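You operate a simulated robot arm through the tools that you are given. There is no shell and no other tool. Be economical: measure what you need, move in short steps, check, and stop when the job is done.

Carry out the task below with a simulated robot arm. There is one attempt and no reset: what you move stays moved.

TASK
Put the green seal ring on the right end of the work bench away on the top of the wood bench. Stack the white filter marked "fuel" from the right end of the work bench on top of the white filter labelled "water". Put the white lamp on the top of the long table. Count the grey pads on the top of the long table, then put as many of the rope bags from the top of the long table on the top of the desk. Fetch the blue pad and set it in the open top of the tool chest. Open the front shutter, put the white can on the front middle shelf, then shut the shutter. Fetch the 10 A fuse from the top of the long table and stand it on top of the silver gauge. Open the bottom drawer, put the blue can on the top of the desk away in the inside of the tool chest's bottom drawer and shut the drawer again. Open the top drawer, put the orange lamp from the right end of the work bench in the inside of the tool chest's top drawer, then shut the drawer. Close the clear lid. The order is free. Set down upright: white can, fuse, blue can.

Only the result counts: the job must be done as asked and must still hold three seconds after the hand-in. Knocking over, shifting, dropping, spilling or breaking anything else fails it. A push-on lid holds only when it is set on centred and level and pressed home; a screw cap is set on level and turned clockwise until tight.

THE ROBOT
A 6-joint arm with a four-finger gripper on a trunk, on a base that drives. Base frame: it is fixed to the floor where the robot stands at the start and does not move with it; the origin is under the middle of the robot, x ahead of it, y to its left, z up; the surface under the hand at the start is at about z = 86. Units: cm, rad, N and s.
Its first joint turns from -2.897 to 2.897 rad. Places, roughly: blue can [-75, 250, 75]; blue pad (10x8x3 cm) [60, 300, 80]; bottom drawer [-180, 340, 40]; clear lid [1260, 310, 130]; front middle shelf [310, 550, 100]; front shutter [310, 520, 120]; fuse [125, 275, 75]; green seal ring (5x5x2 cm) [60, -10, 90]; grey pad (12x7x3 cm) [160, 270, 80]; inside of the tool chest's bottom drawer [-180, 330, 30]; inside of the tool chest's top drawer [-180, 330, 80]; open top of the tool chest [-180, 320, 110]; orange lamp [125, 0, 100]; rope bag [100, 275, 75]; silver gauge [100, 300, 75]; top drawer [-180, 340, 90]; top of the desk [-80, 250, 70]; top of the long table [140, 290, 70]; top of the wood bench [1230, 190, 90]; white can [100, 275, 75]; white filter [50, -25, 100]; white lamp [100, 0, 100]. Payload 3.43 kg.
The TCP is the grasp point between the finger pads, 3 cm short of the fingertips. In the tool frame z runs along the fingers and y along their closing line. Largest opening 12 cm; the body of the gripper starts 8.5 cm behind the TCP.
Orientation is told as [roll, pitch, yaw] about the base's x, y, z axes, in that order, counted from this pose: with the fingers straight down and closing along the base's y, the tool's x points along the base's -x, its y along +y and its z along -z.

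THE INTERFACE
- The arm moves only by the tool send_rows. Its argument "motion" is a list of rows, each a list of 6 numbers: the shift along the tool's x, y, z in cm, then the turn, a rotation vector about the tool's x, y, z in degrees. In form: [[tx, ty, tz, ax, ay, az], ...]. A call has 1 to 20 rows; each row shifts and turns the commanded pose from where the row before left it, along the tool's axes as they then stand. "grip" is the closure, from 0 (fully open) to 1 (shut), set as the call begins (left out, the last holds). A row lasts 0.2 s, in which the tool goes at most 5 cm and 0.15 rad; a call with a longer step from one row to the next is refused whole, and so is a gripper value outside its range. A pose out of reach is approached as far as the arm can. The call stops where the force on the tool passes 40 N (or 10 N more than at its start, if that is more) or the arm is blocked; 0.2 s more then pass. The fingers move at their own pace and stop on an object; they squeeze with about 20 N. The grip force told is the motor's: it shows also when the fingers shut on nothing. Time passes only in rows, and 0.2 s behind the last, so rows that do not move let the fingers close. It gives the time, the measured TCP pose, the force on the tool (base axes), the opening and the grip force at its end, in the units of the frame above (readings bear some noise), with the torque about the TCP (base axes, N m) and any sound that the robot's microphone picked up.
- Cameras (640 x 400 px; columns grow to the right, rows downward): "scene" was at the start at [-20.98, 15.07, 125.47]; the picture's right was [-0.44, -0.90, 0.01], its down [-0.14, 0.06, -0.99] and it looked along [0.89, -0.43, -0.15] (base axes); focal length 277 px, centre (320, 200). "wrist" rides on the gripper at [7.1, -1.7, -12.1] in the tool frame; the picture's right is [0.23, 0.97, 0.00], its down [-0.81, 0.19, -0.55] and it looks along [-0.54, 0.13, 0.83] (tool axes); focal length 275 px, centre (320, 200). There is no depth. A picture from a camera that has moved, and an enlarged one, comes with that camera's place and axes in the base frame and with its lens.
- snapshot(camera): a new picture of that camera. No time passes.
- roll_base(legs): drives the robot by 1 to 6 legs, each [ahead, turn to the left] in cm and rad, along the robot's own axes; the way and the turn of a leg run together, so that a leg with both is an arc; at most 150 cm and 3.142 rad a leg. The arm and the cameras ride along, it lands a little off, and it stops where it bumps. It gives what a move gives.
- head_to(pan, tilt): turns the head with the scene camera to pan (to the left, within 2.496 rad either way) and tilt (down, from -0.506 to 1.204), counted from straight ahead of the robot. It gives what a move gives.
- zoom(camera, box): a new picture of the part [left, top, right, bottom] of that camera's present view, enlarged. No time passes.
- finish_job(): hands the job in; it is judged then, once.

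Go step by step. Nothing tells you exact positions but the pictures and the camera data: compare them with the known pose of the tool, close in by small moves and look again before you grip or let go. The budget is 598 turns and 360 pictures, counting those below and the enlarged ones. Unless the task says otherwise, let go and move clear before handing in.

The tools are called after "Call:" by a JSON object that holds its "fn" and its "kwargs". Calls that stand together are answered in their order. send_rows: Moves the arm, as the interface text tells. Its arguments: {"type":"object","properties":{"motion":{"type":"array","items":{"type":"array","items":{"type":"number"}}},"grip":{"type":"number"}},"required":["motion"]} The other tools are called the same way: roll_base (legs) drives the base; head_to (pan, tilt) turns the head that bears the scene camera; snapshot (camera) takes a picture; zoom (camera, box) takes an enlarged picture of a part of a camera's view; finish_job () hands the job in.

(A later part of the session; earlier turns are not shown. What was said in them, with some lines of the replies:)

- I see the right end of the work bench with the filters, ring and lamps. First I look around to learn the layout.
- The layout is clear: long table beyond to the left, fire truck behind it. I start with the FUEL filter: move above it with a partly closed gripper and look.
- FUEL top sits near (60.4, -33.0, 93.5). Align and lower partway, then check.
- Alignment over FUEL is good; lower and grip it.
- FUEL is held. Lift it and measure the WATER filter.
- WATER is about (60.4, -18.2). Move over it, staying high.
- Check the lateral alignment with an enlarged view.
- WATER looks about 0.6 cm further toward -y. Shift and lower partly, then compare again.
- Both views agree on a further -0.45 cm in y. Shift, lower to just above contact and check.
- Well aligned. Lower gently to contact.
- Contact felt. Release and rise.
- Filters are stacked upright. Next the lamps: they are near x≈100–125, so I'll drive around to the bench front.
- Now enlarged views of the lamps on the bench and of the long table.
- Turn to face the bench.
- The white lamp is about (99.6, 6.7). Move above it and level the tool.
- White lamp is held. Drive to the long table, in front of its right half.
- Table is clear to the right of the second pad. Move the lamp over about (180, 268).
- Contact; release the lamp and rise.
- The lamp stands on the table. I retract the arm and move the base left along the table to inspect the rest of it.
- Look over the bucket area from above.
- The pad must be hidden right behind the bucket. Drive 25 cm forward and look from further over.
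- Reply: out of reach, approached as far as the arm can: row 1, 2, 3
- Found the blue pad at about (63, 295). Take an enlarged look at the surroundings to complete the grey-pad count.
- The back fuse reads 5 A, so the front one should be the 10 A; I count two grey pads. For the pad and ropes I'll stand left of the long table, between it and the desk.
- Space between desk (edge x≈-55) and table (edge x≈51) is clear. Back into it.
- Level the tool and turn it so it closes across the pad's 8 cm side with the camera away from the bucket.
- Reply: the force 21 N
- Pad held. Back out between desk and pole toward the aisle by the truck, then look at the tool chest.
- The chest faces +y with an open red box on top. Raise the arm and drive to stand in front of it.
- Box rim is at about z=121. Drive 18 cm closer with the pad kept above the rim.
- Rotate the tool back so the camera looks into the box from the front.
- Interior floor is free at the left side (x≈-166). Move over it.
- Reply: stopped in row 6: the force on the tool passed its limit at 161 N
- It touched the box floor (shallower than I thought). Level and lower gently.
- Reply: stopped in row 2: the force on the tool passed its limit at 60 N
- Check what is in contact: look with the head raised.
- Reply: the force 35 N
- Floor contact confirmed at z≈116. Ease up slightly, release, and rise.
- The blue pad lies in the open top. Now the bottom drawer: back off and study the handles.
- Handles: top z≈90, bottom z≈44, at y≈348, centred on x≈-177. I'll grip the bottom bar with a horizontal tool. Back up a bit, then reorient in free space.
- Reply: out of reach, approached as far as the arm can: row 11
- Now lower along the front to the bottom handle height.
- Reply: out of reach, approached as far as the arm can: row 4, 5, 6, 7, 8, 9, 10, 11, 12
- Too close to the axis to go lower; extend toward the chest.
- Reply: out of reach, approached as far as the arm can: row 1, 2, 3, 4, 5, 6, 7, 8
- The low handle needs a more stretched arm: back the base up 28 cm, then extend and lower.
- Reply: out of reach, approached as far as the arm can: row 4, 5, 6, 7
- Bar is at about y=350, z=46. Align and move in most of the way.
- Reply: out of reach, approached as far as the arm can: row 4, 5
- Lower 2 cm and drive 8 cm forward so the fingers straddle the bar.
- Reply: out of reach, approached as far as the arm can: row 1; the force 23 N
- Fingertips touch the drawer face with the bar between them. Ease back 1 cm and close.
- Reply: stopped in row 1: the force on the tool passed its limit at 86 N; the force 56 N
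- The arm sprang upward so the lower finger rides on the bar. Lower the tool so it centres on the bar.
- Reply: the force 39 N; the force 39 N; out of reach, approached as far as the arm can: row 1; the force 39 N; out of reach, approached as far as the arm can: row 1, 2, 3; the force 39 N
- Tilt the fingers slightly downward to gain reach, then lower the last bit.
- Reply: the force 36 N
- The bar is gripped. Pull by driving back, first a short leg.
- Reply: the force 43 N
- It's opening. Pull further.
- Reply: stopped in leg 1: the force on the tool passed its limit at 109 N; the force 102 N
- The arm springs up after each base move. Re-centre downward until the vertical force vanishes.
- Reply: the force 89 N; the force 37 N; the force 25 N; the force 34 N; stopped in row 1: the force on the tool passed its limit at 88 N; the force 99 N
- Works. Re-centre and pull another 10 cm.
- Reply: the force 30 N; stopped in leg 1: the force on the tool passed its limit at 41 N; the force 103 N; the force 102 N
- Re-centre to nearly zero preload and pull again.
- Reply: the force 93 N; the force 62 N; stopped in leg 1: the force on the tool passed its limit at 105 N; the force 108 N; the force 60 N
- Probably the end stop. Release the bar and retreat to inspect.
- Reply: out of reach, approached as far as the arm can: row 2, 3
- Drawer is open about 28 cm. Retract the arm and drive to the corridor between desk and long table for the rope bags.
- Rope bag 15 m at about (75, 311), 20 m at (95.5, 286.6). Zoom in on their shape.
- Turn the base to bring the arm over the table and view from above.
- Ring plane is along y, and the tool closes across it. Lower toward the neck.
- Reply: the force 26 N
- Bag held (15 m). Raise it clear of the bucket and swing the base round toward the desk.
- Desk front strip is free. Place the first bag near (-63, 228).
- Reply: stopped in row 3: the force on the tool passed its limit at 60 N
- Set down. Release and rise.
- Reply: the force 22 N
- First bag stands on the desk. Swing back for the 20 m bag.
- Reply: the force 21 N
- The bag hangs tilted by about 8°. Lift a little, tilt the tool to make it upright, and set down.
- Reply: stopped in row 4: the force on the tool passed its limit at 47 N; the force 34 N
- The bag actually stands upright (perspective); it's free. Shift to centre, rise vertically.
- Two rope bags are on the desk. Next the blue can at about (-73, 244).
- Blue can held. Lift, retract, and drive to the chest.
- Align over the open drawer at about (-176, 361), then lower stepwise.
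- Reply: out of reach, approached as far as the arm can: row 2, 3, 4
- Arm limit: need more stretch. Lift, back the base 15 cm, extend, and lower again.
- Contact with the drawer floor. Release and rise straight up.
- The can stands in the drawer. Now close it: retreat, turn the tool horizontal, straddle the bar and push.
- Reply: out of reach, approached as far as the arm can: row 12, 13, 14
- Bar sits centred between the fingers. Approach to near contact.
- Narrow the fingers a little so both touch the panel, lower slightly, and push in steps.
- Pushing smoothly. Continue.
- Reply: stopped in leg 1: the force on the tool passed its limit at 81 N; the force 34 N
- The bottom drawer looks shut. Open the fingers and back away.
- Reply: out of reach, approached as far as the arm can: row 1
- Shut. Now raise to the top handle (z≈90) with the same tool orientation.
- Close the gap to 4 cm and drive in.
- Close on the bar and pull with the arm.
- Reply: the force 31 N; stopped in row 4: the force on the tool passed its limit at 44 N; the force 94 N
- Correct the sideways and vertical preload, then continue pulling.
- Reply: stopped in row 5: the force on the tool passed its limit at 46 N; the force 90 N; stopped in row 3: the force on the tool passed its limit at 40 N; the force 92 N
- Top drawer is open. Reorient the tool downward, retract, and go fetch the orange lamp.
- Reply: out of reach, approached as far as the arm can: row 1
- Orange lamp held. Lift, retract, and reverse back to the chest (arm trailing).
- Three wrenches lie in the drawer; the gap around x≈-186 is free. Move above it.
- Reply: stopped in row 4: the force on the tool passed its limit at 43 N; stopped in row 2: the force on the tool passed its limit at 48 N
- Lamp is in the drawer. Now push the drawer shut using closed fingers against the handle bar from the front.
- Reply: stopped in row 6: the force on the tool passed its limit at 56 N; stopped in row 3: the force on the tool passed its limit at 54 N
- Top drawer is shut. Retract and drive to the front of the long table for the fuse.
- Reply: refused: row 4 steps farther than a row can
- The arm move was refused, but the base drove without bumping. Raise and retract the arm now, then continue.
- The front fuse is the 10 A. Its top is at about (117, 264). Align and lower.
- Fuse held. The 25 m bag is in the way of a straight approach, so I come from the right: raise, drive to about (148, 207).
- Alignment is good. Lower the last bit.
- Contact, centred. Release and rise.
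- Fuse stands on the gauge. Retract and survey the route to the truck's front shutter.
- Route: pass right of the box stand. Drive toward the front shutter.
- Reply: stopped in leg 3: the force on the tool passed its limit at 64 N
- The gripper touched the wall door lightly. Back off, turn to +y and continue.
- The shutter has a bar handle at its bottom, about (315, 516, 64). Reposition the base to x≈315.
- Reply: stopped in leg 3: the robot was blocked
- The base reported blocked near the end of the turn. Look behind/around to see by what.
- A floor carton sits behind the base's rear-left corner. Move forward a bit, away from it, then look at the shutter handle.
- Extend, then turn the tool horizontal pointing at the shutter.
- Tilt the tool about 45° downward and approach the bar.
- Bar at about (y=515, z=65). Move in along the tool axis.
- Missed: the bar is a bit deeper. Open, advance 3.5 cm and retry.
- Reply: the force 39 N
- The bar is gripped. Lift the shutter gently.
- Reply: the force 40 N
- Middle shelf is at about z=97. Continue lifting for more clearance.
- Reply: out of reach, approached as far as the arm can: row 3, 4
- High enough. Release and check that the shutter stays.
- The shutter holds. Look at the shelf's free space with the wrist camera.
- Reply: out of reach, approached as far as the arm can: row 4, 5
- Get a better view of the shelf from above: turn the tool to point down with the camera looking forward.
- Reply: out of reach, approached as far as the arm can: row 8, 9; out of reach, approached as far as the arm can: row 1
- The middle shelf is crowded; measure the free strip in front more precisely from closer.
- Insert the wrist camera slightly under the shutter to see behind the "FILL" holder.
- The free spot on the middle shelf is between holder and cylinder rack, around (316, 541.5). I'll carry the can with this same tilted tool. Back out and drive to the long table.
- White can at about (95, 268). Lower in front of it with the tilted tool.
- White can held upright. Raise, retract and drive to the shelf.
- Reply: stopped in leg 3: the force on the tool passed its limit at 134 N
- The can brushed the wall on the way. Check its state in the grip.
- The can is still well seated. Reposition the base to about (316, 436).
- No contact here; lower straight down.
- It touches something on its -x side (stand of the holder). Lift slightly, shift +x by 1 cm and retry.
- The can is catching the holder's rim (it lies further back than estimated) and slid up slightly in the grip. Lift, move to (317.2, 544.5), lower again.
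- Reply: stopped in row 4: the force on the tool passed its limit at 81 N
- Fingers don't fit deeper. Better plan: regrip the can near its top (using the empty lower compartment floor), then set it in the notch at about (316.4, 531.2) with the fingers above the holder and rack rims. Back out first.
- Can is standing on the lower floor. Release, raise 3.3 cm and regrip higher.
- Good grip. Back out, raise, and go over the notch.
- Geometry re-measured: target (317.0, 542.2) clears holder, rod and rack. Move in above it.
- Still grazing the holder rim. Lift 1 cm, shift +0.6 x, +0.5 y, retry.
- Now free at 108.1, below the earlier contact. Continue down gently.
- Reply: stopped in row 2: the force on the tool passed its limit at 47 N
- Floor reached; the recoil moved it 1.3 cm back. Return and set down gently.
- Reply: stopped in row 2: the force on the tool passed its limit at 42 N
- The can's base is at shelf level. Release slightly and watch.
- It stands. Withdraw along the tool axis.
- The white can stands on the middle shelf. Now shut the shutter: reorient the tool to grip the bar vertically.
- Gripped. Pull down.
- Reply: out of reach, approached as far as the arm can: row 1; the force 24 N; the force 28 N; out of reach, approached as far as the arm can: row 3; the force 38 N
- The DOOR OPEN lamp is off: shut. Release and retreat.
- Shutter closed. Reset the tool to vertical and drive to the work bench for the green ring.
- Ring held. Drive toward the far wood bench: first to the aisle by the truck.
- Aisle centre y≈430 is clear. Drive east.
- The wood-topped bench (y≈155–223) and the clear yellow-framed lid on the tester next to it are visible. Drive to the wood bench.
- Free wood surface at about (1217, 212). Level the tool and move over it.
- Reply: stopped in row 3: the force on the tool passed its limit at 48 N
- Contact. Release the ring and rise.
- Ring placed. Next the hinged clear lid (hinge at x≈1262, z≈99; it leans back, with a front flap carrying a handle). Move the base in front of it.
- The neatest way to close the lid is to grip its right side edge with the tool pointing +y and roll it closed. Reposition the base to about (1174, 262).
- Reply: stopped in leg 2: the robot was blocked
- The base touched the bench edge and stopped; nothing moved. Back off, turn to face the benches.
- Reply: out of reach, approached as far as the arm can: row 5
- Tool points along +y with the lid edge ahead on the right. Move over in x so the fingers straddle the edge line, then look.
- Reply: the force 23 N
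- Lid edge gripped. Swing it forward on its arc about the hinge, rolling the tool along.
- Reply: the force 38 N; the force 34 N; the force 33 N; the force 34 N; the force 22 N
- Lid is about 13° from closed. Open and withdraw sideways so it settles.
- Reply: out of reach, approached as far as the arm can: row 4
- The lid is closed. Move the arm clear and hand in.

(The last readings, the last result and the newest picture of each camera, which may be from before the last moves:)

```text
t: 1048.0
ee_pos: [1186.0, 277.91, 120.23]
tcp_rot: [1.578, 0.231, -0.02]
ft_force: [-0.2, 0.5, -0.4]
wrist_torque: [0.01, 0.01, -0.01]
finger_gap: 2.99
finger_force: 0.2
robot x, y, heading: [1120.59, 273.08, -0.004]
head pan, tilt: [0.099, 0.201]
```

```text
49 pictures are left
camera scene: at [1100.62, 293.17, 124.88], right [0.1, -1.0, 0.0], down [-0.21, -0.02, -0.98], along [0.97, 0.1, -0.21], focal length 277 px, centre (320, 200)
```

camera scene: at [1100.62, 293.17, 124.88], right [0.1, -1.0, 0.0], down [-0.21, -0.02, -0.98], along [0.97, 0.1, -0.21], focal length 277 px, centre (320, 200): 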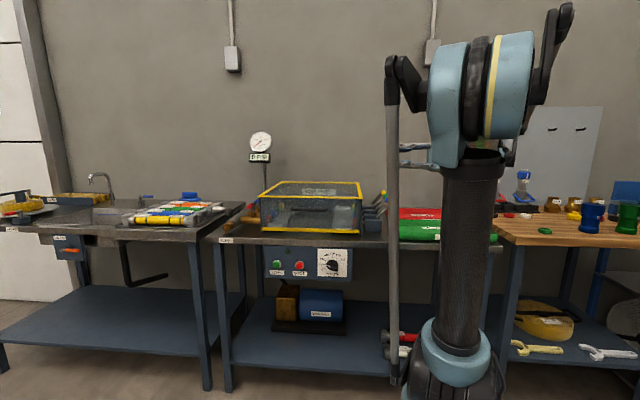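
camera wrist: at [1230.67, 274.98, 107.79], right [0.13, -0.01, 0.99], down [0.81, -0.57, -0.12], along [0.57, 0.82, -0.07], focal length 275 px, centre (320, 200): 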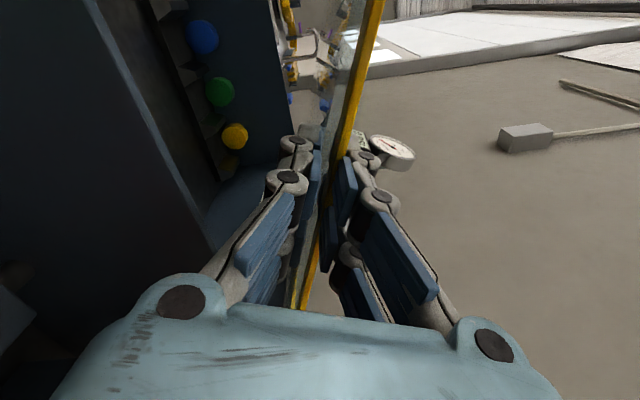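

Everything here looks in order: the lid is shut, the green ring lies on the wood bench, and the arm is clear. All sub-tasks are done, so I hand in.

Call:
{"fn": "finish_job", "kwargs": {}}

```text
The job is handed in.
```

I did every item on the list and handed the job in. I don't know the verdict, and a few contacts on the way could count against it.

- **Ring:** the green seal ring is on the wood bench.
- **Filters:** "fuel" is stacked on "water".
- **White lamp:** it is on the long table.
- **Rope bags:** I counted two grey pads, so the 15 m and 20 m bags are on the desk. The 25 m bag stayed on the table.
- **Blue pad:** it is in the open top of the tool chest.
- **White can:** it stood on the front middle shelf. I then closed the shutter, and its "door open" lamp went out.
- **Fuse:** the 10 A fuse stands on the gauge.
- **Blue can:** it was standing in the bottom drawer before I pushed the drawer shut. I couldn't see inside afterwards.
- **Orange lamp:** it is in the top drawer, which is shut.
- **Clear lid:** it is closed. I let it drop the last 13° or so.

**Contacts:**
- The empty gripper touched the wall by the door, and later the white can hit it hard (134 N).
- The can also caught the "FILL" holder's rim while I was placing it.
- The base was blocked while turning near a floor carton, and it later bumped the tester bench.

I saw no sign that anything had moved, but I didn't recheck the carton.
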